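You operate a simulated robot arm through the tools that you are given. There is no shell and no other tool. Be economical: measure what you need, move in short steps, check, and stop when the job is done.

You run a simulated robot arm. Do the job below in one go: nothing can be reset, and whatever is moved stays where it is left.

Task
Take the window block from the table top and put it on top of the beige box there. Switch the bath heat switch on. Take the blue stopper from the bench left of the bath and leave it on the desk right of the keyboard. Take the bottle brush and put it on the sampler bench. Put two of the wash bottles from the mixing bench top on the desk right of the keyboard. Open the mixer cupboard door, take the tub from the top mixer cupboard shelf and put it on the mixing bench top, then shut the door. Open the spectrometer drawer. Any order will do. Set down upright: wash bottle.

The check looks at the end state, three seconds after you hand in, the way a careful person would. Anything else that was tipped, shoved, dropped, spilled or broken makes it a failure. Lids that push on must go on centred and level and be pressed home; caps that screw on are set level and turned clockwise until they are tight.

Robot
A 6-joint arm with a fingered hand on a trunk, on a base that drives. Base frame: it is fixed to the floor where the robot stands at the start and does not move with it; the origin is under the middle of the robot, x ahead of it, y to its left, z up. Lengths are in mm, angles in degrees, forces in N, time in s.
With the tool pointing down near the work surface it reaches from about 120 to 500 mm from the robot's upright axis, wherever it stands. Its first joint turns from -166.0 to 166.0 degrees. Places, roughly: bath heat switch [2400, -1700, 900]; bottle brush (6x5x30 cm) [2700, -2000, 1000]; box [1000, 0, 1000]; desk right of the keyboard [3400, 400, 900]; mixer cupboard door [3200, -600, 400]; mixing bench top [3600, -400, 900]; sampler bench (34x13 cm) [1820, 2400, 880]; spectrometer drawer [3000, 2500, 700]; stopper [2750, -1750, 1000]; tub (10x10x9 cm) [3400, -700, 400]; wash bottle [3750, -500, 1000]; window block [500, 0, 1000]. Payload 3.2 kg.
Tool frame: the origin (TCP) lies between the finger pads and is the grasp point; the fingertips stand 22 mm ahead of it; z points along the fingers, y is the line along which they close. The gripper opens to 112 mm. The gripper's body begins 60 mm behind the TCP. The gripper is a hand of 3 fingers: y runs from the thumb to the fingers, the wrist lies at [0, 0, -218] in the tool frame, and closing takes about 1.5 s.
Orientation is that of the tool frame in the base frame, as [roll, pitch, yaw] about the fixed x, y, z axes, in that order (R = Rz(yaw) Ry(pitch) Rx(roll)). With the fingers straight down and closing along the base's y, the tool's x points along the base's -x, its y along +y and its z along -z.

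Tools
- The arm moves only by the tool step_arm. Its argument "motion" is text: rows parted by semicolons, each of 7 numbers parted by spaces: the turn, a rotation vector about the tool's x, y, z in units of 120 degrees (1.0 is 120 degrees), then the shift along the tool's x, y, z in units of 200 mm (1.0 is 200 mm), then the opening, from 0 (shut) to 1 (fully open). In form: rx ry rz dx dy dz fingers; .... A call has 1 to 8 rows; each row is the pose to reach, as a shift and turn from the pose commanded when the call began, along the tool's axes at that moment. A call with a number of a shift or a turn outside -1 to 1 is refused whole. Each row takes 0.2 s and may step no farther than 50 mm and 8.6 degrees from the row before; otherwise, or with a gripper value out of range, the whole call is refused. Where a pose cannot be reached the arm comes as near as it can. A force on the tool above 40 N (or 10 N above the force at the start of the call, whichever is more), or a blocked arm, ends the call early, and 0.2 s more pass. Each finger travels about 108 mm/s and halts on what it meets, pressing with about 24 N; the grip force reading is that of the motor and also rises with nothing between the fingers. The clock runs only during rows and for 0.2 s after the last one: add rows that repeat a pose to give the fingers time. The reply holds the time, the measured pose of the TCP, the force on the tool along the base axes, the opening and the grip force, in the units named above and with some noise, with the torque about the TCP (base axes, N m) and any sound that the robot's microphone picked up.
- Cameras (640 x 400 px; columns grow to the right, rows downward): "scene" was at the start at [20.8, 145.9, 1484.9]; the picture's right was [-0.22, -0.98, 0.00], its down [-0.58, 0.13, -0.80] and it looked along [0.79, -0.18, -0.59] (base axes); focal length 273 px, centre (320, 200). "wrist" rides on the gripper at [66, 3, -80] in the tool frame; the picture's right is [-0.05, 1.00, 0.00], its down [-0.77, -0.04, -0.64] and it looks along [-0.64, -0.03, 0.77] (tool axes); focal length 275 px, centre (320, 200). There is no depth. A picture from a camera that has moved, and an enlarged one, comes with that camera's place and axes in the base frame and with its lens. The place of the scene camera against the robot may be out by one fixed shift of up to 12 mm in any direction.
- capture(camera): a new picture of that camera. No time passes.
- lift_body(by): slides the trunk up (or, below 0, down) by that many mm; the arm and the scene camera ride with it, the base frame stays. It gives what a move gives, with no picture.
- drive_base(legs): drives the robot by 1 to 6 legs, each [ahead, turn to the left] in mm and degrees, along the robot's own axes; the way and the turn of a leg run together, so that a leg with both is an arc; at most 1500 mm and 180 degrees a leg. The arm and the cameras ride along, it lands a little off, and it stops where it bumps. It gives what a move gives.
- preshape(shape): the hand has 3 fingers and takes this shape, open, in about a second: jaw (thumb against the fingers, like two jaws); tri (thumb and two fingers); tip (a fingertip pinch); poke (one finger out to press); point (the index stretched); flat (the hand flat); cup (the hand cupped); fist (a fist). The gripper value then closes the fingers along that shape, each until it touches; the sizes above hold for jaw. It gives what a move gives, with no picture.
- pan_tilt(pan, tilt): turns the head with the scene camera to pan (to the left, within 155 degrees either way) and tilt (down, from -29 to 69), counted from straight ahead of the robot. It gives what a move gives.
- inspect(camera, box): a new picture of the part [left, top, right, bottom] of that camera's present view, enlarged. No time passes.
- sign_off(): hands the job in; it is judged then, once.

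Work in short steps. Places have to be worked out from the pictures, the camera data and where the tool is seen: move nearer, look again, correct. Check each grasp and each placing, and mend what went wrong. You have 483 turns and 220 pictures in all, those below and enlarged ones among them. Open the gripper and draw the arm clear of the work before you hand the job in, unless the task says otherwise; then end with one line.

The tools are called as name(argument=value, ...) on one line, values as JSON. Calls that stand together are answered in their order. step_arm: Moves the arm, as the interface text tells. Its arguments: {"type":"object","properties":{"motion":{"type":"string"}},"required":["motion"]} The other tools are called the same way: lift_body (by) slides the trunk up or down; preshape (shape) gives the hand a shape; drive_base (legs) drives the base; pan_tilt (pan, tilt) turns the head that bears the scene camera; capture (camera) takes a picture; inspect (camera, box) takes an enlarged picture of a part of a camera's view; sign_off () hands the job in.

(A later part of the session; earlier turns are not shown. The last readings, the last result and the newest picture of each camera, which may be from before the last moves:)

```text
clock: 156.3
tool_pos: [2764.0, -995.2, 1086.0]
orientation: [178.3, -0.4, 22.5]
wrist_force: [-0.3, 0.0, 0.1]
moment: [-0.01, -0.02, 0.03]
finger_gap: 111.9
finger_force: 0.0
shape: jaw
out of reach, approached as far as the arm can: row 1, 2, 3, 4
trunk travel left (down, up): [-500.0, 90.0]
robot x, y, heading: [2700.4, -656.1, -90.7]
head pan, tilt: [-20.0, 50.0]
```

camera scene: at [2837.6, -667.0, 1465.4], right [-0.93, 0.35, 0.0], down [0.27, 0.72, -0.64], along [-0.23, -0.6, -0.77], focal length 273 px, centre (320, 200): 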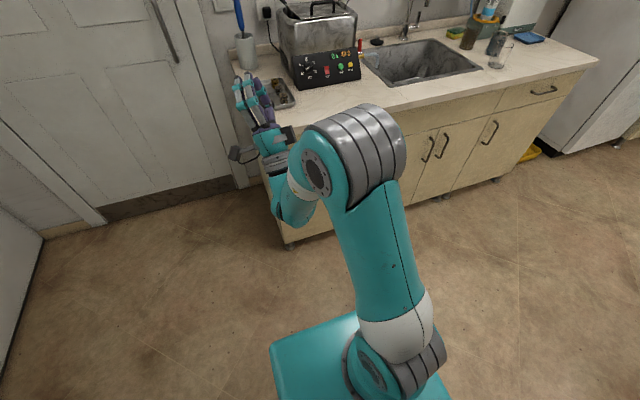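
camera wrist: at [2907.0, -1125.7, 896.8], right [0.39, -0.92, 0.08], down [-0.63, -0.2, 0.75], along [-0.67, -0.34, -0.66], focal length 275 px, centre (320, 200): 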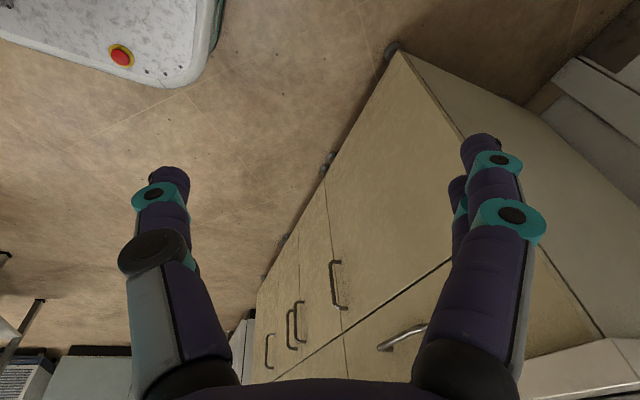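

Back in reach. Now rotate the other way (decreasing yaw) in steps, checking each.

step_arm(motion="0 0 0.07 0 0 0 1; 0 0 0.14 0 0 0 1; 0 0 0.21 0 0 0 1; 0 0 0.28 0 0 0 1; 0 0 0.35 0 0 0 1; 0 0 0.42 0 0 0 1; 0 0 0.49 0 0 0 1; 0 0 0.56 0 0 0 1")

step_arm(motion="0 0 0.07 0 0 0 1; 0 0 0.14 0 0 0 1; 0 0 0.21 0 0 0 1; 0 0 0.28 0 0 0 1; 0 0 0.35 0 0 0 1; 0 0 0.42 0 0 0 1; 0 0 0.49 0 0 0 1; 0 0 0.56 0 0 0 1")

step_arm(motion="0 0 0.07 0 0 0 1; 0 0 0.14 0 0 0 1; 0 0 0.21 0 0 0 1; 0 0 0.28 0 0 0 1; 0 0 0.35 0 0 0 1; 0 0 0.42 0 0 0 1; 0 0 0.49 0 0 0 1; 0 0 0.56 0 0 0 1")

capture(camera="scene")

```text
clock: 158.1
tool_pos: [2765.7, -994.4, 1085.9]
orientation: [179.7, -1.7, -44.7]
wrist_force: [0.3, 0.6, -0.2]
moment: [0.0, 0.0, -0.01]
finger_gap: 111.7
finger_force: 0.0
shape: jaw
trunk travel left (down, up): [-500.0, 90.0]
robot x, y, heading: [2700.7, -651.4, -90.9]
head pan, tilt: [-20.0, 50.0]
```

```text
clock: 159.9
tool_pos: [2765.4, -994.2, 1085.9]
orientation: [-178.5, -0.9, -111.9]
wrist_force: [-0.3, 0.7, 0.6]
moment: [-0.01, -0.03, 0.02]
finger_gap: 111.8
finger_force: 0.1
shape: jaw
trunk travel left (down, up): [-500.0, 90.0]
robot x, y, heading: [2704.0, -654.2, -90.8]
head pan, tilt: [-20.0, 50.0]
```

```text
clock: 161.7
tool_pos: [2764.7, -994.5, 1086.9]
orientation: [-178.5, 0.9, -179.1]
wrist_force: [-0.1, 0.0, 0.2]
moment: [0.01, 0.01, -0.01]
finger_gap: 112.0
finger_force: 0.0
shape: jaw
trunk travel left (down, up): [-500.0, 90.0]
robot x, y, heading: [2704.5, -654.8, -90.7]
head pan, tilt: [-20.0, 50.0]
```

```text
161 pictures are left
camera scene: at [2837.6, -667.1, 1465.4], right [-0.93, 0.35, 0.0], down [0.27, 0.72, -0.64], along [-0.23, -0.6, -0.77], focal length 273 px, centre (320, 200)
```

scene: 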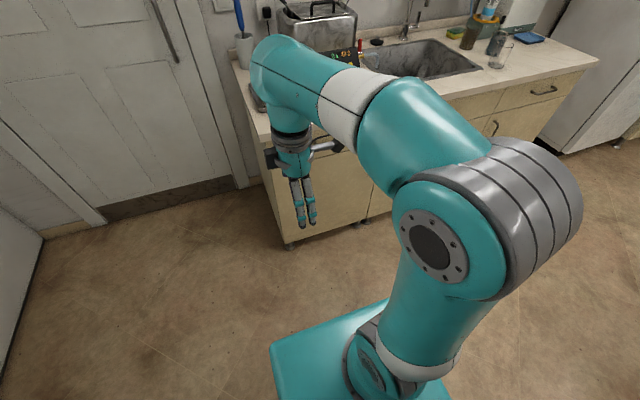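

The arm looks normal again. Continue the remaining 91°.

step_arm(motion="0 0 0.07 0 0 0 1; 0 0 0.14 0 0 0 1; 0 0 0.21 0 0 0 1; 0 0 0.28 0 0 0 1; 0 0 0.35 0 0 0 1; 0 0 0.42 0 0 0 1; 0 0 0.49 0 0 0 1; 0 0 0.56 0 0 0 1")

```text
clock: 163.5
tool_pos: [2765.1, -995.1, 1086.8]
orientation: [179.7, 1.7, 113.6]
wrist_force: [-0.6, -0.2, -0.4]
moment: [-0.01, 0.03, 0.01]
finger_gap: 111.8
finger_force: 0.0
shape: jaw
trunk travel left (down, up): [-500.0, 90.0]
robot x, y, heading: [2702.1, -650.5, -90.9]
head pan, tilt: [-20.0, 50.0]
```

step_arm(motion="0 0.007 0.07 0 0 0 1; 0 0.014 0.14 0 0 0 1; 0 0.014 0.197 0 0 0 1; 0 0.014 0.197 0 0 0 1")

```text
clock: 164.5
tool_pos: [2764.8, -995.0, 1087.3]
orientation: [179.4, -0.2, 90.1]
wrist_force: [0.3, 0.5, -0.1]
moment: [0.0, 0.02, 0.02]
finger_gap: 111.7
finger_force: 0.0
shape: jaw
trunk travel left (down, up): [-500.0, 90.0]
robot x, y, heading: [2701.3, -650.4, -90.8]
head pan, tilt: [-20.0, 50.0]
```

Neutral pose restored; I'll be careful with chained moves. The stopper and brush are best reached from the bench's left end, so I drive around to about (3130, -1763) facing -x.

drive_base(legs=[[470, 0.8], [0, 90], [850, 0], [0, -90]])

pan_tilt(pan=0, tilt=40)

capture(camera="scene")

```text
clock: 177.0
tool_pos: [3873.5, -1239.9, 1087.1]
orientation: [179.4, -0.2, 148.9]
wrist_force: [-1.2, 0.4, 0.1]
moment: [-0.03, 0.01, 0.02]
finger_gap: 111.8
finger_force: 0.0
shape: jaw
trunk travel left (down, up): [-500.0, 90.0]
robot x, y, heading: [3545.8, -1114.5, -31.5]
head pan, tilt: [-20.0, 50.0]
stopped in leg 4: the robot was blocked; the commanded pose is now the measured one
```

```text
clock: 177.8
tool_pos: [3873.8, -1240.4, 1086.0]
orientation: [179.3, -0.2, 148.9]
wrist_force: [0.5, -0.5, 0.4]
moment: [0.02, 0.02, -0.01]
finger_gap: 111.7
finger_force: 0.0
shape: jaw
trunk travel left (down, up): [-500.0, 90.0]
robot x, y, heading: [3547.0, -1112.7, -31.3]
head pan, tilt: [0.0, 40.0]
```

```text
160 pictures are left
camera scene: at [3652.0, -988.2, 1479.5], right [-0.52, -0.85, 0.0], down [-0.55, 0.34, -0.77], along [0.65, -0.4, -0.64], focal length 273 px, centre (320, 200)
```

scene: 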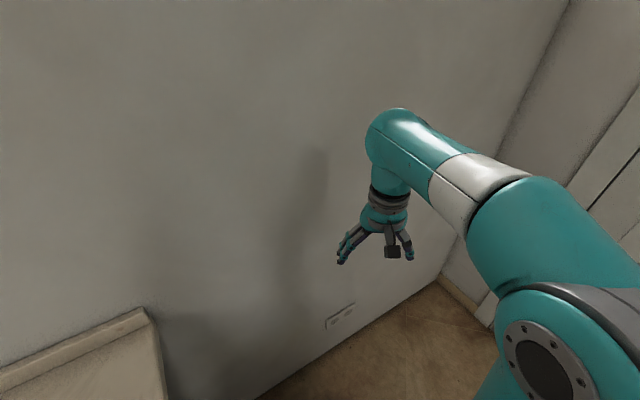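

The rear corner touched the mixing bench while turning. I pull forward off it with an arc and go on.

drive_base(legs=[[60, 0], [250, -59]])

```text
clock: 181.4
tool_pos: [3775.6, -1699.7, 1085.8]
orientation: [179.4, -0.2, 89.7]
wrist_force: [-0.5, 0.6, -1.0]
moment: [-0.01, 0.01, -0.01]
finger_gap: 112.1
finger_force: 0.0
shape: jaw
trunk travel left (down, up): [-500.0, 90.0]
robot x, y, heading: [3715.8, -1353.9, -90.5]
head pan, tilt: [0.0, 40.0]
```

Good. Now on to the pose at the bench end.

drive_base(legs=[[326, 0], [0, -81.5], [590, 0]])

capture(camera="scene")

capture(camera="wrist")

```text
clock: 190.1
tool_pos: [2796.1, -1872.3, 1085.3]
orientation: [179.3, -0.3, 8.1]
wrist_force: [0.8, 0.6, 1.1]
moment: [-0.05, 0.01, 0.04]
finger_gap: 111.8
finger_force: 0.0
shape: jaw
trunk travel left (down, up): [-500.0, 90.0]
robot x, y, heading: [3129.6, -1764.4, -172.3]
head pan, tilt: [0.0, 40.0]
```

```text
159 pictures are left
camera scene: at [3119.9, -1931.4, 1479.5], right [-0.14, 0.99, 0.0], down [0.64, 0.09, -0.77], along [-0.76, -0.1, -0.64], focal length 273 px, centre (320, 200)
```

scene: 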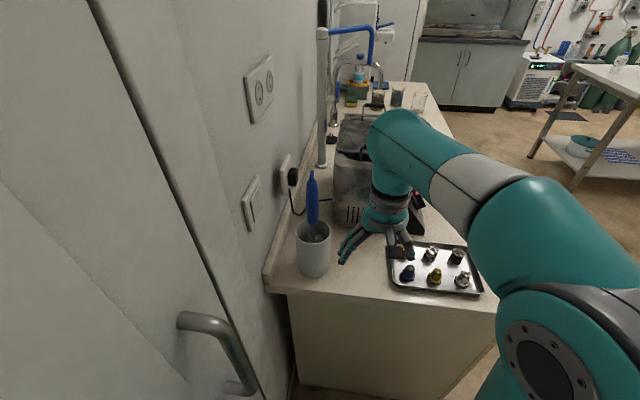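

```text
158 pictures are left
camera wrist: at [2861.5, -1865.8, 1167.7], right [0.09, -1.0, 0.01], down [-0.77, -0.07, 0.63], along [-0.63, -0.07, -0.77], focal length 275 px, centre (320, 200)
```

wrist: 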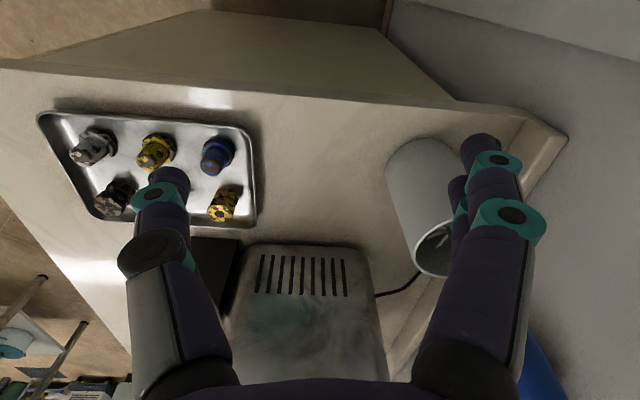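

From here the blue stopper is at about (2695, -1767). I move above it with the fingers partly closed.

step_arm(motion="0 0 0 -0.1 -0.15 0 0.45; 0 0 0 -0.2 -0.3 0.05 0.45; 0 0 0 -0.32 -0.45 0.15 0.45; 0 0 0 -0.427 -0.585 0.3 0.45; 0 0 0 -0.427 -0.585 0.45 0.45; 0 0 0 -0.427 -0.585 0.5 0.45; 0 0 0 -0.427 -0.585 0.5 0.45")

capture(camera="wrist")

```text
clock: 191.7
tool_pos: [2694.6, -1770.2, 983.2]
orientation: [179.3, -0.2, 8.1]
wrist_force: [-0.9, -0.2, -1.0]
moment: [-0.01, 0.01, 0.03]
finger_gap: 50.7
finger_force: 0.1
shape: jaw
trunk travel left (down, up): [-500.0, 90.0]
robot x, y, heading: [3127.1, -1764.3, -172.7]
head pan, tilt: [0.0, 40.0]
```

```text
157 pictures are left
camera wrist: at [2760.8, -1763.0, 1065.2], right [0.1, -1.0, 0.01], down [-0.77, -0.07, 0.63], along [-0.63, -0.07, -0.77], focal length 275 px, centre (320, 200)
```

wrist: 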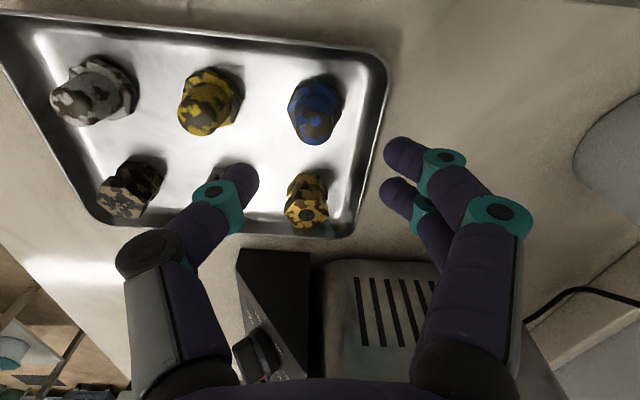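

Centred on the blue stopper (2695,-1768). Descend.

step_arm(motion="0 0 0 0 -0.008 0.12 0.45; 0 0 0 0 -0.008 0.24 0.45; 0 0 0 0 -0.008 0.3 0.45; 0 0 0 0 -0.008 0.3 0.45")

capture(camera="wrist")

inspect(camera="scene", box=[360, 200, 500, 310])

```text
clock: 192.7
tool_pos: [2696.1, -1767.3, 924.1]
orientation: [179.3, -0.3, 8.1]
wrist_force: [1.1, -0.6, 0.3]
moment: [-0.03, 0.02, -0.02]
finger_gap: 51.0
finger_force: 0.1
shape: jaw
trunk travel left (down, up): [-500.0, 90.0]
robot x, y, heading: [3127.1, -1762.7, -172.4]
head pan, tilt: [0.0, 40.0]
```

```text
156 pictures are left
camera wrist: at [2761.3, -1762.4, 1005.3], right [0.1, -1.0, 0.01], down [-0.77, -0.07, 0.63], along [-0.63, -0.07, -0.77], focal length 275 px, centre (320, 200)
```

wrist: 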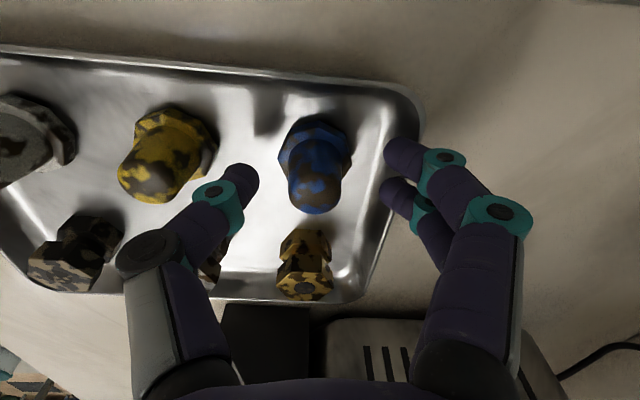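

```text
3.64 times, centred on (430, 255) of scene
camera zoom: at [3120.2, -1931.4, 1479.6], right [-0.14, 0.99, 0.0], down [0.64, 0.09, -0.77], along [-0.76, -0.1, -0.64], focal length 994 px, centre (-80, 0)
```

zoom: 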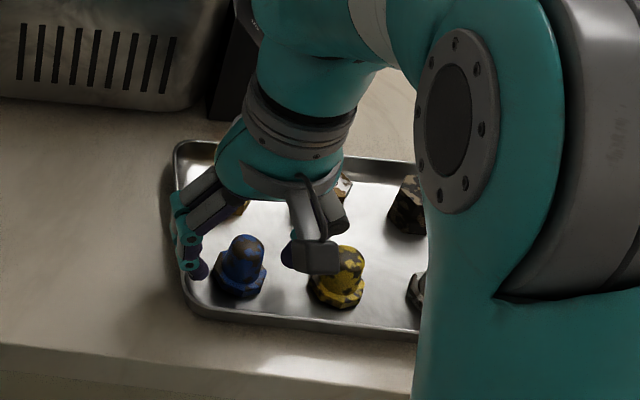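

Fingertips are alongside the stopper's body just above its flange. Small y shift, 4 mm lower, then close.

step_arm(motion="0 0 0 0.005 -0.012 0.02 0.42; 0 0 0 0.005 -0.012 0.02 0.3; 0 0 0 0.005 -0.012 0.02 0.2; 0 0 0 0.005 -0.012 0.02 0.1; 0 0 0 0.005 -0.012 0.02 0; 0 0 0 0.005 -0.012 0.02 0; 0 0 0 0.005 -0.012 0.02 0")

capture(camera="wrist")

```text
clock: 194.2
tool_pos: [2696.4, -1766.2, 920.1]
orientation: [179.3, -0.1, 8.1]
wrist_force: [-0.9, 0.1, 1.3]
moment: [0.0, 0.02, 0.0]
finger_gap: 13.0
finger_force: 24.0
shape: jaw
trunk travel left (down, up): [-500.0, 90.0]
robot x, y, heading: [3127.0, -1763.8, -172.1]
head pan, tilt: [0.0, 40.0]
```

```text
154 pictures are left
camera wrist: at [2761.8, -1759.7, 1001.9], right [0.09, -1.0, 0.01], down [-0.77, -0.07, 0.63], along [-0.63, -0.07, -0.77], focal length 275 px, centre (320, 200)
```

wrist: 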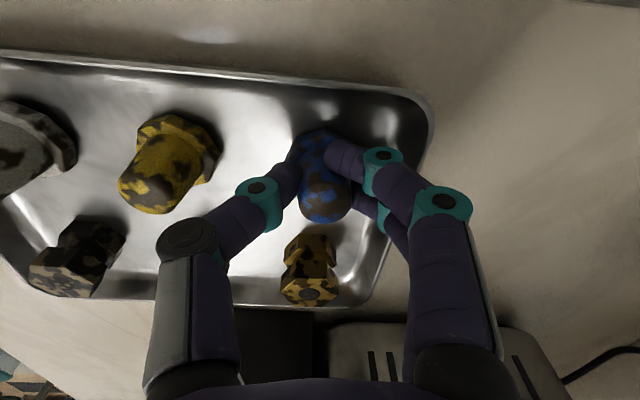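

Gripped on the body. Lift.

step_arm(motion="0 0 0 0 0 -0.1 0; 0 0 0 0 0 -0.25 0; 0 0 0 0 0 -0.4 0; 0 0 0 0 0 -0.6 0; 0 0 0 0 0 -0.8 0")

capture(camera="wrist")

```text
clock: 195.4
tool_pos: [2695.1, -1763.4, 1081.5]
orientation: [179.5, -0.3, 8.0]
wrist_force: [0.7, 0.1, 0.4]
moment: [0.0, -0.02, 0.0]
finger_gap: 12.3
finger_force: 23.9
shape: jaw
trunk travel left (down, up): [-500.0, 90.0]
robot x, y, heading: [3128.6, -1764.0, -172.0]
head pan, tilt: [0.0, 40.0]
```

```text
153 pictures are left
camera wrist: at [2761.2, -1757.7, 1162.3], right [0.09, -1.0, 0.01], down [-0.77, -0.07, 0.63], along [-0.63, -0.07, -0.77], focal length 275 px, centre (320, 200)
```

wrist: 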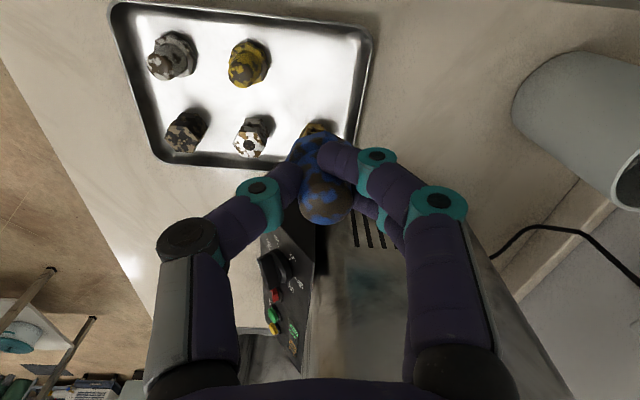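

Stopper held. I back out and drive round to the desk aisle.

drive_base(legs=[[-300, 0], [0, -58], [943, 0], [0, -40], [800, 0]])

pan_tilt(pan=-60, tilt=35)

capture(camera="scene")

```text
clock: 210.4
tool_pos: [2915.4, 239.3, 1080.6]
orientation: [179.2, -0.2, -90.9]
wrist_force: [0.0, -0.2, -0.9]
moment: [0.0, -0.04, -0.03]
finger_gap: 12.4
finger_force: 24.1
shape: jaw
trunk travel left (down, up): [-500.0, 90.0]
robot x, y, heading: [2847.7, -191.2, 88.9]
head pan, tilt: [0.0, 40.0]
```

```text
clock: 211.7
tool_pos: [2915.9, 238.1, 1078.9]
orientation: [179.2, -0.2, -90.9]
wrist_force: [-0.5, -0.4, -0.2]
moment: [-0.04, 0.0, 0.0]
finger_gap: 11.9
finger_force: 24.1
shape: jaw
trunk travel left (down, up): [-500.0, 90.0]
robot x, y, heading: [2848.2, -187.2, 88.8]
head pan, tilt: [-60.0, 35.0]
```

```text
152 pictures are left
camera scene: at [2754.7, -202.4, 1487.1], right [0.48, -0.88, 0.0], down [-0.5, -0.28, -0.82], along [0.72, 0.39, -0.57], focal length 273 px, centre (320, 200)
```

scene: 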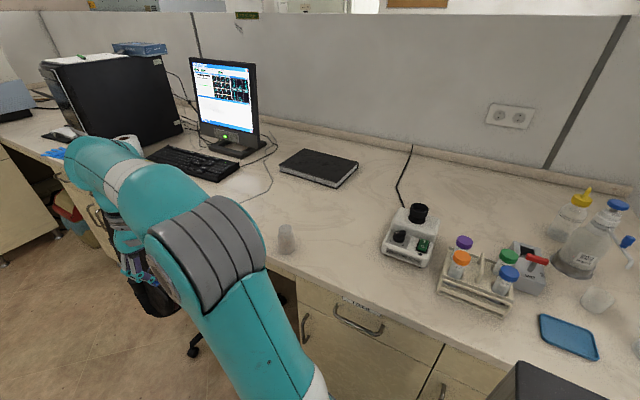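

The desk space right of the keyboard is free, around (3400, 400). The chair is near, so I turn farther back and come in straight.

drive_base(legs=[[0, 27], [530, 0], [0, -116]])

pan_tilt(pan=5, tilt=40)

capture(camera="scene")

```text
clock: 220.9
tool_pos: [3049.1, 227.1, 1078.9]
orientation: [179.3, -0.2, -179.1]
wrist_force: [0.4, -0.4, -0.7]
moment: [0.0, -0.01, 0.01]
finger_gap: 10.7
finger_force: 24.0
shape: jaw
trunk travel left (down, up): [-500.0, 90.0]
robot x, y, heading: [2621.5, 276.1, 0.6]
head pan, tilt: [-60.0, 35.0]
```

```text
clock: 222.2
tool_pos: [3048.7, 228.2, 1080.3]
orientation: [179.2, -0.3, -179.1]
wrist_force: [-0.1, -0.2, 0.1]
moment: [0.04, -0.01, -0.02]
finger_gap: 10.8
finger_force: 24.0
shape: jaw
trunk travel left (down, up): [-500.0, 90.0]
robot x, y, heading: [2619.8, 281.3, 0.6]
head pan, tilt: [5.0, 40.0]
```

```text
151 pictures are left
camera scene: at [2638.8, 453.9, 1479.6], right [0.1, -1.0, 0.0], down [-0.64, -0.06, -0.77], along [0.76, 0.07, -0.64], focal length 273 px, centre (320, 200)
```

scene: 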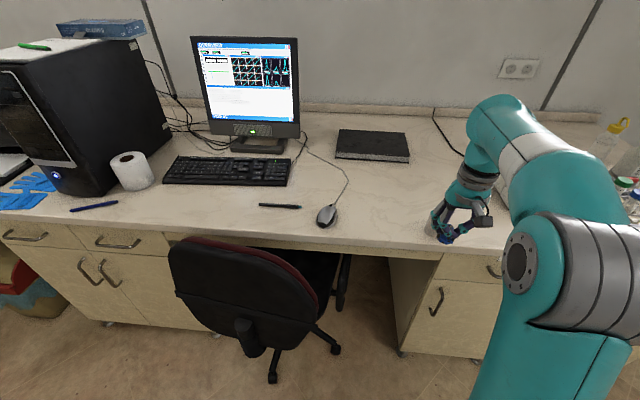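

Chair's right side is at y≈415, so I'll stand at about (2900, 190). First I check the grip on the stopper.

capture(camera="wrist")

drive_base(legs=[[-60, 0], [0, -16], [350, 0], [0, 15.4]])

```text
150 pictures are left
camera wrist: at [2983.2, 227.7, 1161.7], right [0.03, 1.0, 0.01], down [0.77, -0.03, 0.63], along [0.63, -0.01, -0.77], focal length 275 px, centre (320, 200)
```

wrist: 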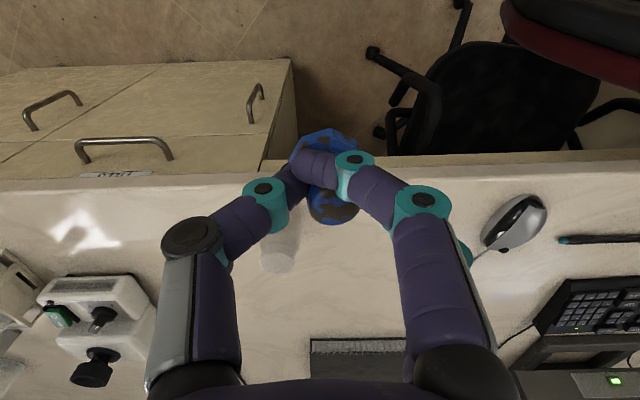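

```text
clock: 226.9
tool_pos: [3324.1, 128.0, 1081.0]
orientation: [179.4, -0.2, -179.9]
wrist_force: [-0.6, 1.5, 0.1]
moment: [-0.01, -0.01, -0.03]
finger_gap: 10.7
finger_force: 23.8
shape: jaw
trunk travel left (down, up): [-500.0, 90.0]
robot x, y, heading: [2900.1, 189.5, -0.2]
head pan, tilt: [5.0, 40.0]
```

I swing the hand left over the desk spot, lowering slightly.

step_arm(motion="0 0 -0.04 -0.03 0.2 0.05 0; 0 0 -0.08 -0.06 0.4 0.1 0; 0 0 -0.12 -0.1 0.6 0.15 0; 0 0 -0.16 -0.13 0.8 0.2 0; 0 0 -0.175 -0.15 1.0 0.25 0; 0 0 -0.175 -0.15 1.0 0.25 0")

```text
clock: 228.3
tool_pos: [3353.7, 330.0, 1033.2]
orientation: [179.2, 0.1, -158.9]
wrist_force: [1.0, 0.1, 0.1]
moment: [0.04, 0.01, 0.0]
finger_gap: 11.0
finger_force: 24.1
shape: jaw
trunk travel left (down, up): [-500.0, 90.0]
robot x, y, heading: [2895.9, 187.0, -0.0]
head pan, tilt: [5.0, 40.0]
```

step_arm(motion="0 0 0 -0.08 0.035 0.12 0; 0 0 0 -0.166 0.07 0.25 0; 0 0 0 -0.166 0.07 0.36 0; 0 0 0 -0.166 0.07 0.36 0")

capture(camera="wrist")

capture(camera="scene")

```text
clock: 229.3
tool_pos: [3379.4, 354.5, 960.6]
orientation: [179.3, 0.2, -158.9]
wrist_force: [-0.8, 0.7, -0.9]
moment: [0.04, 0.0, 0.0]
finger_gap: 10.6
finger_force: 23.7
shape: jaw
trunk travel left (down, up): [-500.0, 90.0]
robot x, y, heading: [2897.4, 185.5, -0.1]
head pan, tilt: [5.0, 40.0]
```

```text
149 pictures are left
camera wrist: at [3316.6, 331.5, 1041.2], right [-0.32, 0.95, 0.01], down [0.73, 0.24, 0.64], along [0.6, 0.21, -0.77], focal length 275 px, centre (320, 200)
```

wrist: 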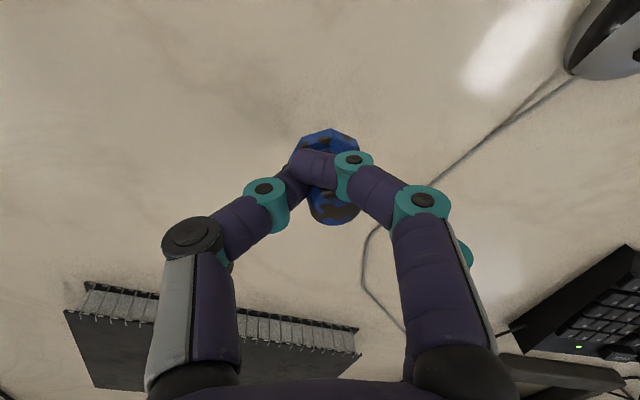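

```text
148 pictures are left
camera scene: at [2917.7, 359.9, 1479.6], right [0.08, -1.0, 0.0], down [-0.64, -0.05, -0.77], along [0.76, 0.06, -0.64], focal length 273 px, centre (320, 200)
```

scene: 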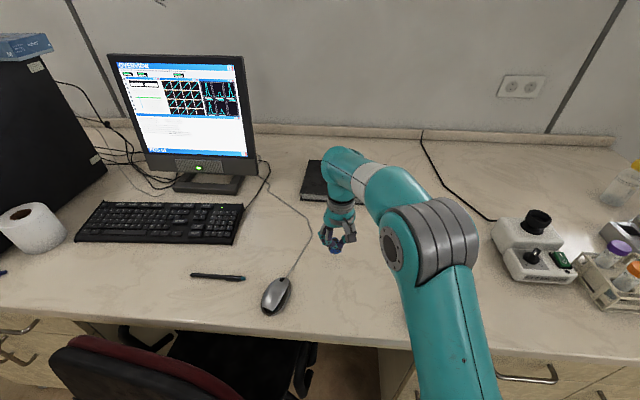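

Spot is free. Lower slowly to contact.

step_arm(motion="0 0 0 0 0 0.06 0; 0 0 0 0 0 0.1 0; 0 0 0 0 0 0.14 0; 0 0 0 0 0 0.17 0; 0 0 0 0 0 0.2 0; 0 0 0 0 0 0.23 0; 0 0 0 0 0 0.26 0; 0 0 0 0 0 0.29 0")

```text
clock: 231.1
tool_pos: [3380.9, 352.7, 910.1]
orientation: [179.4, 1.0, -159.1]
wrist_force: [-3.6, -4.8, 27.7]
moment: [0.18, -0.04, 0.04]
finger_gap: 15.1
finger_force: 24.4
shape: jaw
trunk travel left (down, up): [-500.0, 90.0]
robot x, y, heading: [2895.7, 185.0, -0.6]
head pan, tilt: [5.0, 40.0]
stopped in row 8: the force on the tool passed its limit at 47 N (the readings are from after the stop); the commanded pose is now the measured one
```

Contact. Ease up 3 mm and open.

step_arm(motion="0 0 0 0 0 -0.015 0; 0 0 0 0 0 -0.02 0.1; 0 0 0 0 0 -0.02 0.2; 0 0 0 0 0 -0.02 0.35; 0 0 0 0 0 -0.02 0.5; 0 0 0 0 0 -0.02 0.5")

capture(camera="wrist")

```text
clock: 232.5
tool_pos: [3381.0, 355.0, 909.8]
orientation: [179.4, 0.4, -158.9]
wrist_force: [-0.5, -0.3, 0.0]
moment: [-0.03, -0.03, 0.02]
finger_gap: 55.7
finger_force: 0.1
shape: jaw
trunk travel left (down, up): [-500.0, 90.0]
robot x, y, heading: [2893.9, 186.7, -0.1]
head pan, tilt: [5.0, 40.0]
```

```text
147 pictures are left
camera wrist: at [3318.1, 331.3, 991.6], right [-0.32, 0.95, 0.01], down [0.73, 0.23, 0.64], along [0.61, 0.21, -0.77], focal length 275 px, centre (320, 200)
```

wrist: 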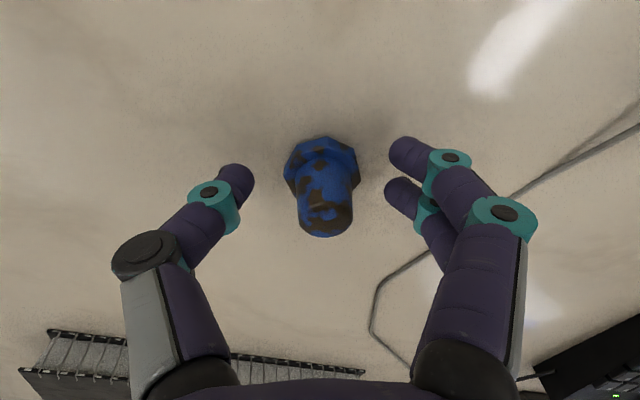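

Stopper stands upright on the desk. Raise the hand.

step_arm(motion="0 0 0 0 0 -0.15 0.5; 0 0 0 0 0 -0.35 0.5; 0 0 0 0 0 -0.55 0.5; 0 0 0 0 0 -0.75 0.7; 0 0 0 0 0 -0.9 1")

pan_tilt(pan=-45, tilt=35)

capture(camera="scene")

```text
clock: 233.7
tool_pos: [3380.5, 352.2, 1090.5]
orientation: [179.4, 0.4, -159.2]
wrist_force: [0.4, -0.7, 0.6]
moment: [0.0, -0.01, 0.0]
finger_gap: 111.8
finger_force: 0.0
shape: jaw
trunk travel left (down, up): [-500.0, 90.0]
robot x, y, heading: [2896.1, 188.6, -0.3]
head pan, tilt: [5.0, 40.0]
```

```text
clock: 234.9
tool_pos: [3379.7, 351.5, 1090.7]
orientation: [179.4, 0.5, -158.9]
wrist_force: [0.4, 0.5, -0.1]
moment: [-0.03, -0.01, -0.03]
finger_gap: 111.9
finger_force: 0.3
shape: jaw
trunk travel left (down, up): [-500.0, 90.0]
robot x, y, heading: [2895.3, 186.3, -0.4]
head pan, tilt: [-45.0, 35.0]
```

```text
146 pictures are left
camera scene: at [2895.1, 290.3, 1487.1], right [-0.71, -0.7, 0.0], down [-0.4, 0.41, -0.82], along [0.58, -0.58, -0.57], focal length 273 px, centre (320, 200)
```

scene: 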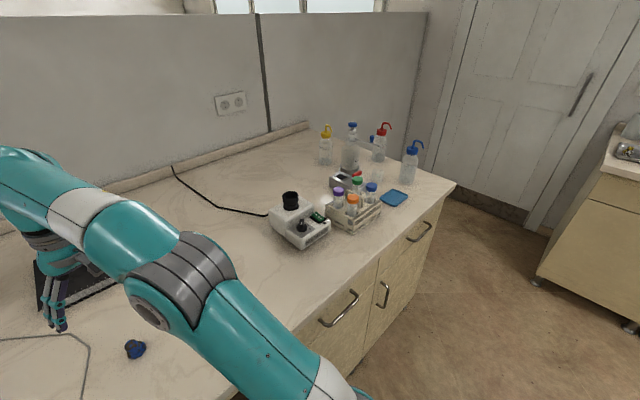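

Stopper sits fine. I zoom on the wash bottles.

inspect(camera="scene", box=[300, 110, 460, 240])

```text
3.08 times, centred on (380, 175) of scene
camera zoom: at [2895.1, 290.3, 1487.1], right [-0.71, -0.7, 0.0], down [-0.4, 0.41, -0.82], along [0.58, -0.58, -0.57], focal length 841 px, centre (135, 277)
```

zoom: 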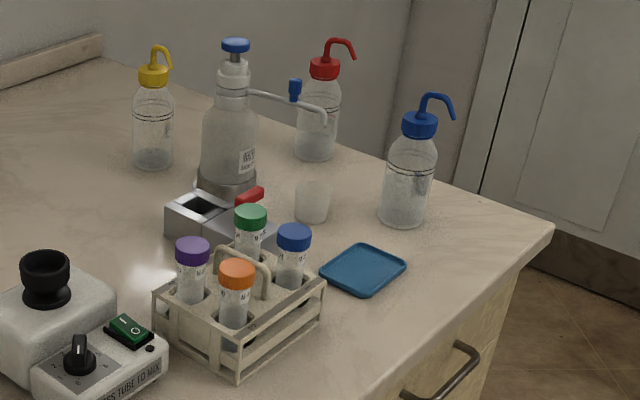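

The blue- and red-capped wash bottles are the reachable ones. I neutralise the arm and drive to stand back from the blue bottle, estimated at (3351, -701).

step_arm(motion="0 0 0.04 0.13 -0.12 0 1; 0 0 0.08 0.26 -0.25 0 1; 0 0 0.12 0.4 -0.38 0 1; 0 0 0.16 0.54 -0.5 0 1; 0 0 0.175 0.67 -0.63 0 1; 0 0 0.175 0.67 -0.63 0 1")

drive_base(legs=[[-250, 0], [0, -90], [885, 0], [0, 90]])

pan_tilt(pan=0, tilt=30)

capture(camera="scene")

```text
clock: 236.3
tool_pos: [3300.5, 185.3, 1089.3]
orientation: [179.2, 0.3, -180.0]
wrist_force: [-0.8, -0.3, 0.2]
moment: [0.0, 0.01, -0.03]
finger_gap: 112.0
finger_force: 0.1
shape: jaw
trunk travel left (down, up): [-500.0, 90.0]
robot x, y, heading: [2895.1, 187.8, -0.1]
head pan, tilt: [-45.0, 35.0]
```

```text
clock: 250.0
tool_pos: [3053.4, -686.9, 1088.1]
orientation: [179.2, 0.3, -179.0]
wrist_force: [-0.9, 0.9, -0.3]
moment: [-0.01, -0.01, -0.01]
finger_gap: 112.0
finger_force: 0.1
shape: jaw
trunk travel left (down, up): [-500.0, 90.0]
robot x, y, heading: [2648.6, -691.6, 0.9]
head pan, tilt: [-45.0, 35.0]
```

```text
clock: 251.1
tool_pos: [3053.7, -688.9, 1089.3]
orientation: [179.2, 0.3, -178.9]
wrist_force: [-1.0, -0.7, 0.5]
moment: [0.01, 0.03, 0.0]
finger_gap: 112.0
finger_force: 0.0
shape: jaw
trunk travel left (down, up): [-500.0, 90.0]
robot x, y, heading: [2651.9, -695.4, 0.7]
head pan, tilt: [0.0, 30.0]
```

```text
144 pictures are left
camera scene: at [2674.5, -528.2, 1494.9], right [0.01, -1.0, 0.0], down [-0.5, -0.01, -0.87], along [0.87, 0.01, -0.5], focal length 273 px, centre (320, 200)
```

scene: 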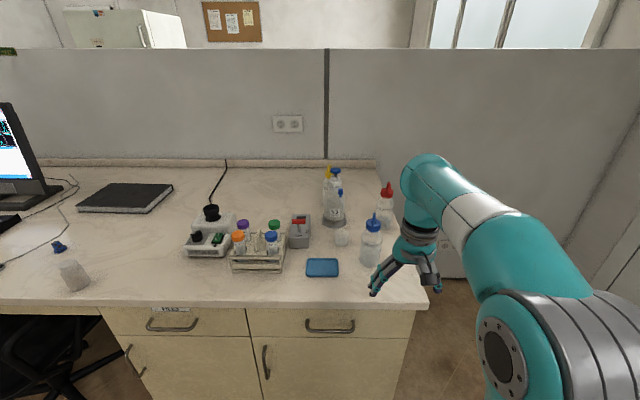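

Blue bottle at ≈(3352,-688). I extend the hand a bit and tilt it 55° forward, keeping it high.

step_arm(motion="0 0 0 -0.2 0 0 1; 0 -0.06 0 -0.385 0 0 1; 0 -0.12 0 -0.385 0 0 1; 0 -0.18 0 -0.385 0 0 1; 0 -0.25 0 -0.385 0 0 1; 0 -0.32 0 -0.385 0 0 1; 0 -0.39 0 -0.385 0 0 1; 0 -0.458 0 -0.385 0 0 1")

```text
clock: 252.9
tool_pos: [3130.5, -687.0, 1088.0]
orientation: [178.9, 55.3, -179.8]
wrist_force: [0.0, -0.1, -0.1]
moment: [0.02, 0.0, 0.01]
finger_gap: 111.9
finger_force: 0.1
shape: jaw
out of reach, approached as far as the arm can: row 6, 7
trunk travel left (down, up): [-500.0, 90.0]
robot x, y, heading: [2651.1, -695.1, 0.7]
head pan, tilt: [0.0, 30.0]
```

Pose reached but rows 6–7 were flagged; I test a small un-tilt to be sure the arm is not in a bad branch.

step_arm(motion="0 0.06 0 0 0 0 1; 0 0.12 0 0 0 0 1; 0 0.12 0 0 0 0 1")

capture(camera="scene")

```text
clock: 253.7
tool_pos: [3131.3, -699.1, 1089.3]
orientation: [178.3, 40.8, -179.5]
wrist_force: [0.6, -0.1, 0.5]
moment: [0.05, 0.01, -0.01]
finger_gap: 111.9
finger_force: 0.1
shape: jaw
out of reach, approached as far as the arm can: row 1, 2, 3
trunk travel left (down, up): [-500.0, 90.0]
robot x, y, heading: [2653.2, -690.7, 0.5]
head pan, tilt: [0.0, 30.0]
```

```text
143 pictures are left
camera scene: at [2674.5, -528.1, 1494.9], right [0.01, -1.0, 0.0], down [-0.5, -0.01, -0.87], along [0.87, 0.01, -0.5], focal length 273 px, centre (320, 200)
```

scene: 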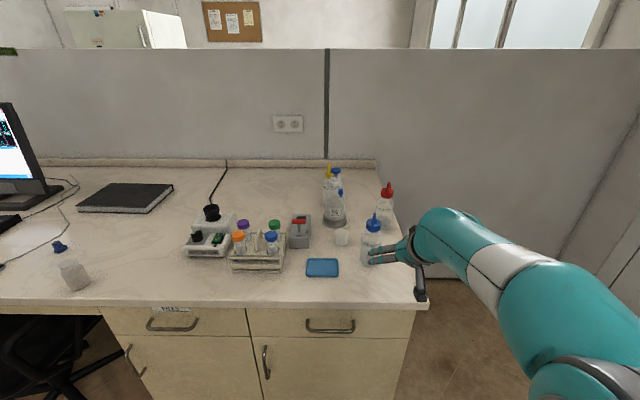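

The wrist seems to prefer another branch beyond ~45° tilt. I continue un-tilting toward vertical to see if it returns.

step_arm(motion="0 0.06 0 0 0.06 0 1; 0 0.12 0 0 0.06 0 1; 0 0.18 0 0 0.06 0 1; 0 0.24 0 0 0.06 0 1; 0 0.3 0 0 0.06 0 1; 0 0.34 0 0 0.06 0 1; 0 0.34 0 0 0.06 0 1; 0 0.34 0 0 0.06 0 1")

```text
clock: 255.5
tool_pos: [3130.6, -685.3, 1090.2]
orientation: [179.2, 0.1, -178.8]
wrist_force: [0.5, -0.7, -0.7]
moment: [0.01, 0.01, 0.04]
finger_gap: 111.8
finger_force: 0.0
shape: jaw
out of reach, approached as far as the arm can: row 1
trunk travel left (down, up): [-500.0, 90.0]
robot x, y, heading: [2651.1, -692.7, 0.6]
head pan, tilt: [0.0, 30.0]
```

It returned by itself: up to ~40° tilt the normal branch holds. So I'll use 40° tilt with the arm held high, and lower the trunk instead.

step_arm(motion="0 -0.055 0 0 0 -0.15 1; 0 -0.11 0 0 0 -0.3 1; 0 -0.165 0 0 0 -0.45 1; 0 -0.22 0 0 0 -0.45 1; 0 -0.275 0 0 0 -0.45 1; 0 -0.333 0 0 0 -0.45 1; 0 -0.333 0 0 0 -0.45 1")

drive_base(legs=[[105, -0.5]])

```text
clock: 257.1
tool_pos: [3128.8, -687.8, 1180.3]
orientation: [179.0, 40.0, -179.6]
wrist_force: [-0.3, -0.1, 0.0]
moment: [-0.03, -0.01, 0.0]
finger_gap: 111.8
finger_force: 0.1
shape: jaw
trunk travel left (down, up): [-500.0, 90.0]
robot x, y, heading: [2646.0, -692.1, 0.7]
head pan, tilt: [0.0, 30.0]
```

```text
clock: 258.3
tool_pos: [3235.6, -690.2, 1180.1]
orientation: [179.0, 39.8, 179.9]
wrist_force: [0.5, 0.3, 0.6]
moment: [0.03, 0.01, -0.02]
finger_gap: 111.9
finger_force: 0.0
shape: jaw
trunk travel left (down, up): [-500.0, 90.0]
robot x, y, heading: [2757.2, -692.1, 0.1]
head pan, tilt: [0.0, 30.0]
```

Lower the trunk 180 mm and look.

lift_body(by=-180)

capture(camera="wrist")

capture(camera="scene")

```text
clock: 260.3
tool_pos: [3235.7, -688.9, 1000.4]
orientation: [179.1, 40.0, 180.0]
wrist_force: [0.5, -0.6, 0.8]
moment: [0.03, 0.0, -0.01]
finger_gap: 111.6
finger_force: 0.1
shape: jaw
trunk travel left (down, up): [-320.0, 270.0]
robot x, y, heading: [2754.6, -693.7, 0.2]
head pan, tilt: [0.0, 30.0]
```

```text
142 pictures are left
camera wrist: at [3133.2, -689.9, 1020.0], right [0.03, 1.0, 0.04], down [0.18, -0.05, 0.98], along [0.98, -0.02, -0.18], focal length 275 px, centre (320, 200)
```

wrist: 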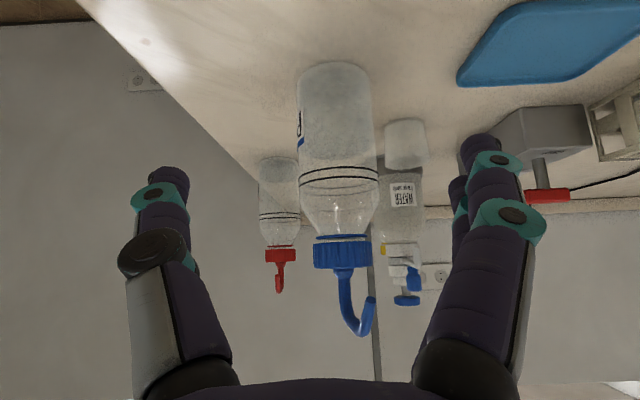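

```text
141 pictures are left
camera scene: at [2780.8, -527.5, 1314.9], right [0.0, -1.0, 0.0], down [-0.5, 0.0, -0.87], along [0.87, 0.0, -0.5], focal length 273 px, centre (320, 200)
```

scene: 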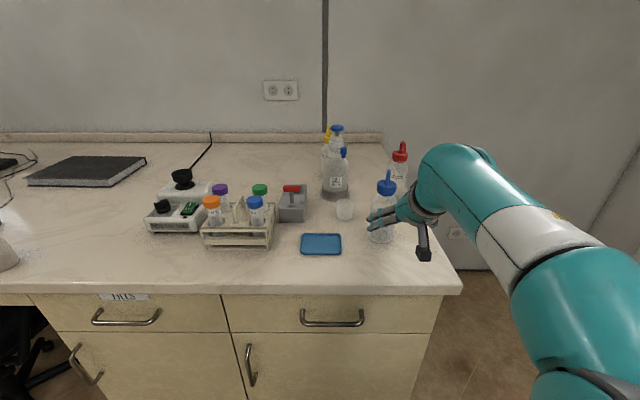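

The bottle axis is at about (3354, -677), diameter ≈62. Lower 45 mm more, then advance and straddle it.

lift_body(by=-45)

step_arm(motion="0 0 0 -0.1 0.06 0.085 1; 0 0 0 -0.2 0.06 0.17 1; 0 0 0 -0.3 0.06 0.25 1; 0 0 0 -0.38 0.06 0.32 1; 0 0 0 -0.38 0.06 0.32 1")

capture(camera="wrist")

```text
clock: 261.2
tool_pos: [3235.4, -690.2, 954.5]
orientation: [179.0, 40.0, 179.9]
wrist_force: [0.2, -0.2, 0.9]
moment: [0.0, 0.0, -0.01]
finger_gap: 111.8
finger_force: 0.2
shape: jaw
trunk travel left (down, up): [-275.0, 315.0]
robot x, y, heading: [2753.5, -692.3, 0.2]
head pan, tilt: [0.0, 30.0]
```

```text
clock: 262.4
tool_pos: [3334.5, -677.2, 954.2]
orientation: [179.1, 39.9, 179.9]
wrist_force: [-0.5, -0.6, -0.3]
moment: [-0.06, -0.02, 0.02]
finger_gap: 111.9
finger_force: 0.0
shape: jaw
trunk travel left (down, up): [-275.0, 315.0]
robot x, y, heading: [2752.6, -691.3, 0.1]
head pan, tilt: [0.0, 30.0]
```

```text
140 pictures are left
camera wrist: at [3233.6, -676.7, 974.5], right [0.03, 1.0, 0.04], down [0.18, -0.05, 0.98], along [0.98, -0.02, -0.18], focal length 275 px, centre (320, 200)
```

wrist: 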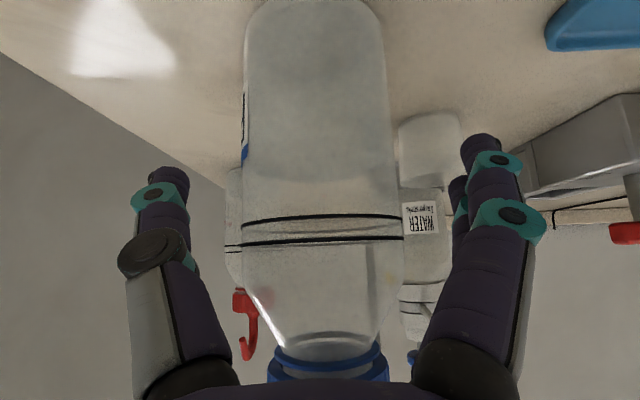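

Bottle is centred between the fingers. Advance 10 mm and close.

step_arm(motion="0 0 0 -0.038 0 0.032 1; 0 0 0 -0.038 0 0.032 0.8; 0 0 0 -0.038 0 0.032 0.6; 0 0 0 -0.038 0 0.032 0.45; 0 0 0 -0.038 0 0.032 0.3; 0 0 0 -0.038 0 0.032 0.15; 0 0 0 -0.038 0 0.032 0; 0 0 0 -0.038 0 0.032 0")

capture(camera="wrist")

```text
clock: 264.2
tool_pos: [3345.4, -677.2, 955.3]
orientation: [178.9, 40.1, 180.0]
wrist_force: [1.0, -0.3, -0.2]
moment: [0.04, -0.08, 0.0]
finger_gap: 50.9
finger_force: 23.9
shape: jaw
trunk travel left (down, up): [-275.0, 315.0]
robot x, y, heading: [2758.3, -694.2, 0.1]
head pan, tilt: [0.0, 30.0]
```

```text
139 pictures are left
camera wrist: at [3243.0, -676.6, 974.3], right [0.03, 1.0, 0.04], down [0.18, -0.05, 0.98], along [0.98, -0.02, -0.18], focal length 275 px, centre (320, 200)
```

wrist: 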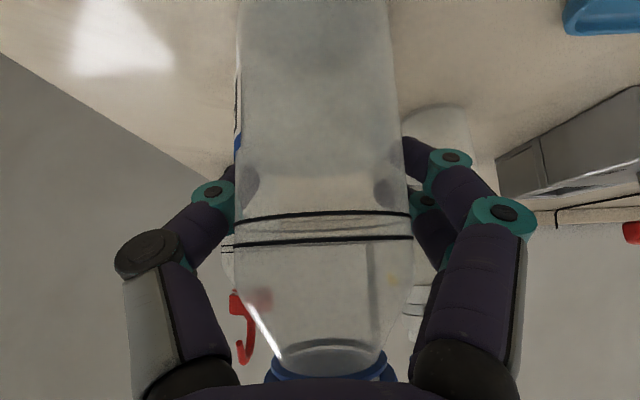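

Gripped around the body. Lift with the trunk.

lift_body(by=40)

inspect(camera="scene", box=[320, 130, 480, 270])

```text
clock: 265.0
tool_pos: [3345.7, -678.2, 994.5]
orientation: [179.0, 40.0, 179.8]
wrist_force: [-0.8, -0.2, -2.0]
moment: [-0.01, 0.01, -0.02]
finger_gap: 51.0
finger_force: 24.3
shape: jaw
trunk travel left (down, up): [-315.0, 275.0]
robot x, y, heading: [2755.5, -692.8, 0.4]
head pan, tilt: [0.0, 30.0]
```

```text
2.86 times, centred on (400, 200) of scene
camera zoom: at [2781.1, -527.4, 1309.9], right [0.0, -1.0, 0.0], down [-0.5, 0.0, -0.87], along [0.87, 0.0, -0.5], focal length 781 px, centre (91, 200)
```

zoom: 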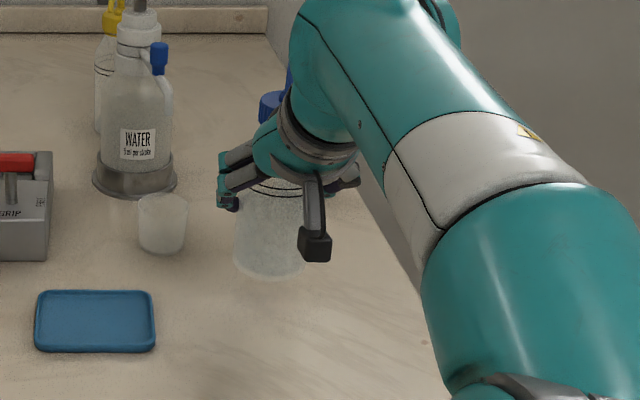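

Bottle is lifted. Raise further and drive to the desk.

lift_body(by=130)

drive_base(legs=[[-200, 0], [0, 90], [880, 0], [0, -90]])

capture(camera="scene")

```text
clock: 266.6
tool_pos: [3345.4, -677.1, 1123.8]
orientation: [179.0, 40.0, 180.0]
wrist_force: [0.2, -0.5, -2.9]
moment: [-0.01, 0.0, -0.04]
finger_gap: 50.7
finger_force: 23.8
shape: jaw
trunk travel left (down, up): [-445.0, 145.0]
robot x, y, heading: [2753.3, -689.2, 0.4]
head pan, tilt: [0.0, 30.0]
```

```text
clock: 280.1
tool_pos: [3146.8, 192.5, 1124.5]
orientation: [178.9, 40.0, 179.3]
wrist_force: [0.8, 0.3, -2.6]
moment: [-0.03, -0.02, 0.03]
finger_gap: 50.7
finger_force: 24.0
shape: jaw
trunk travel left (down, up): [-445.0, 145.0]
robot x, y, heading: [2557.3, 181.5, -0.3]
head pan, tilt: [0.0, 30.0]
```

```text
137 pictures are left
camera scene: at [2584.5, 347.9, 1439.9], right [-0.01, -1.0, 0.0], down [-0.5, 0.0, -0.87], along [0.87, -0.01, -0.5], focal length 273 px, centre (320, 200)
```

scene: 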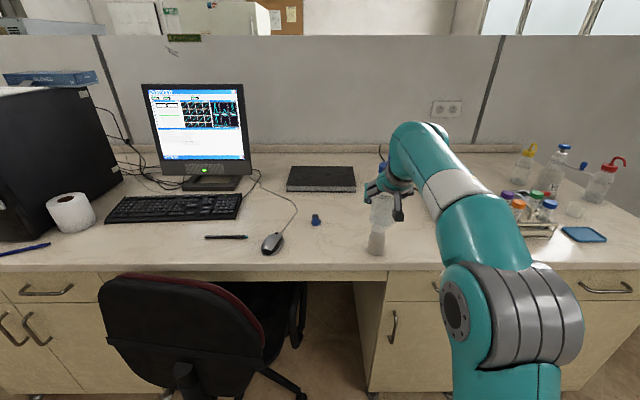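

Stopper stands as left. The chair is close on the left, so I drive in with a slight rightward shift.

drive_base(legs=[[0, -4.5], [335, 0], [0, 4.8]])

capture(camera="wrist")

```text
clock: 283.2
tool_pos: [3484.0, 166.8, 1124.3]
orientation: [179.0, 40.0, 179.6]
wrist_force: [-0.3, -0.7, -1.9]
moment: [0.0, 0.0, -0.03]
finger_gap: 50.5
finger_force: 23.6
shape: jaw
trunk travel left (down, up): [-445.0, 145.0]
robot x, y, heading: [2896.0, 153.3, -0.2]
head pan, tilt: [0.0, 30.0]
```

```text
136 pictures are left
camera wrist: at [3381.9, 167.8, 1144.3], right [0.03, 1.0, 0.04], down [0.18, -0.05, 0.98], along [0.98, -0.02, -0.18], focal length 275 px, centre (320, 200)
```

wrist: 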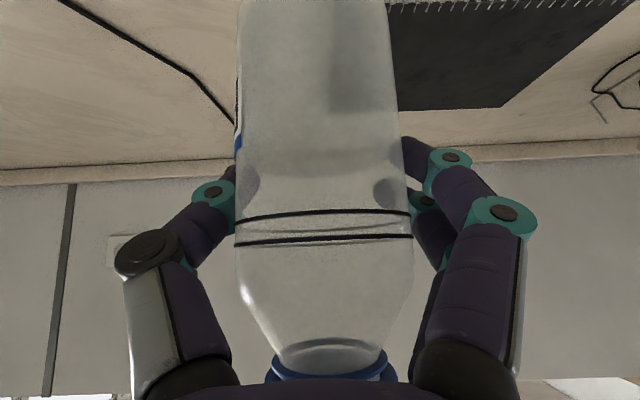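

I swing the arm left toward the release spot, rotating the hand with it.

step_arm(motion="-0.02 0 -0.024 0.024 0.19 -0.02 0; -0.04 0 -0.048 0.048 0.38 -0.04 0; -0.06 0 -0.072 0.071 0.57 -0.06 0; -0.08 0 -0.097 0.095 0.76 -0.08 0; -0.102 0 -0.121 0.119 0.95 -0.1 0; -0.102 0 -0.121 0.119 0.95 -0.1 0")

capture(camera="wrist")

capture(camera="scene")

```text
clock: 284.6
tool_pos: [3451.3, 357.6, 1127.1]
orientation: [179.0, 40.2, -161.4]
wrist_force: [-0.2, -0.5, -2.8]
moment: [-0.03, 0.02, 0.0]
finger_gap: 50.2
finger_force: 23.7
shape: jaw
trunk travel left (down, up): [-445.0, 145.0]
robot x, y, heading: [2893.4, 152.2, -0.1]
head pan, tilt: [0.0, 30.0]
```

```text
135 pictures are left
camera wrist: at [3354.3, 325.0, 1146.0], right [-0.3, 0.95, 0.04], down [0.18, 0.01, 0.98], along [0.94, 0.3, -0.18], focal length 275 px, centre (320, 200)
```

wrist: 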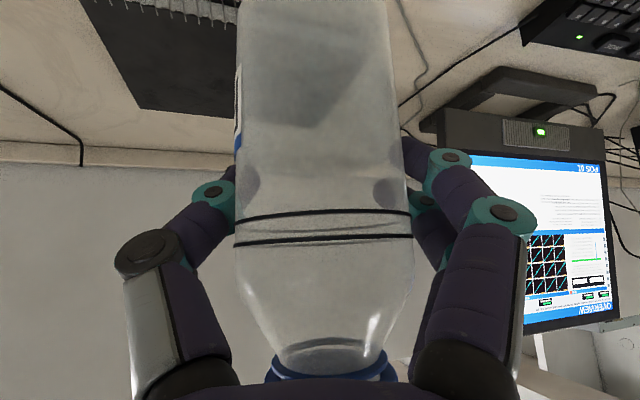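

```text
134 pictures are left
camera scene: at [2920.7, 319.7, 1439.9], right [0.0, -1.0, 0.0], down [-0.5, 0.0, -0.87], along [0.87, 0.0, -0.5], focal length 273 px, centre (320, 200)
```

scene: 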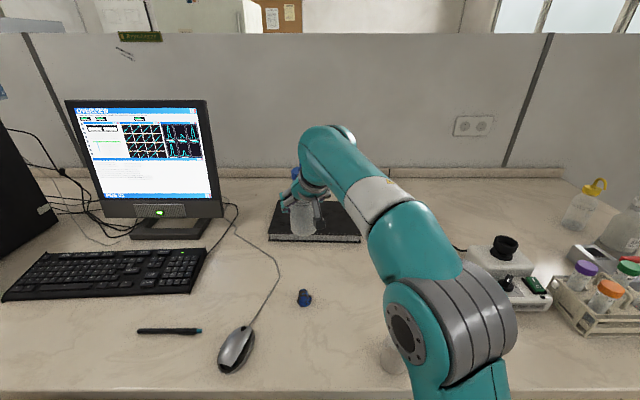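

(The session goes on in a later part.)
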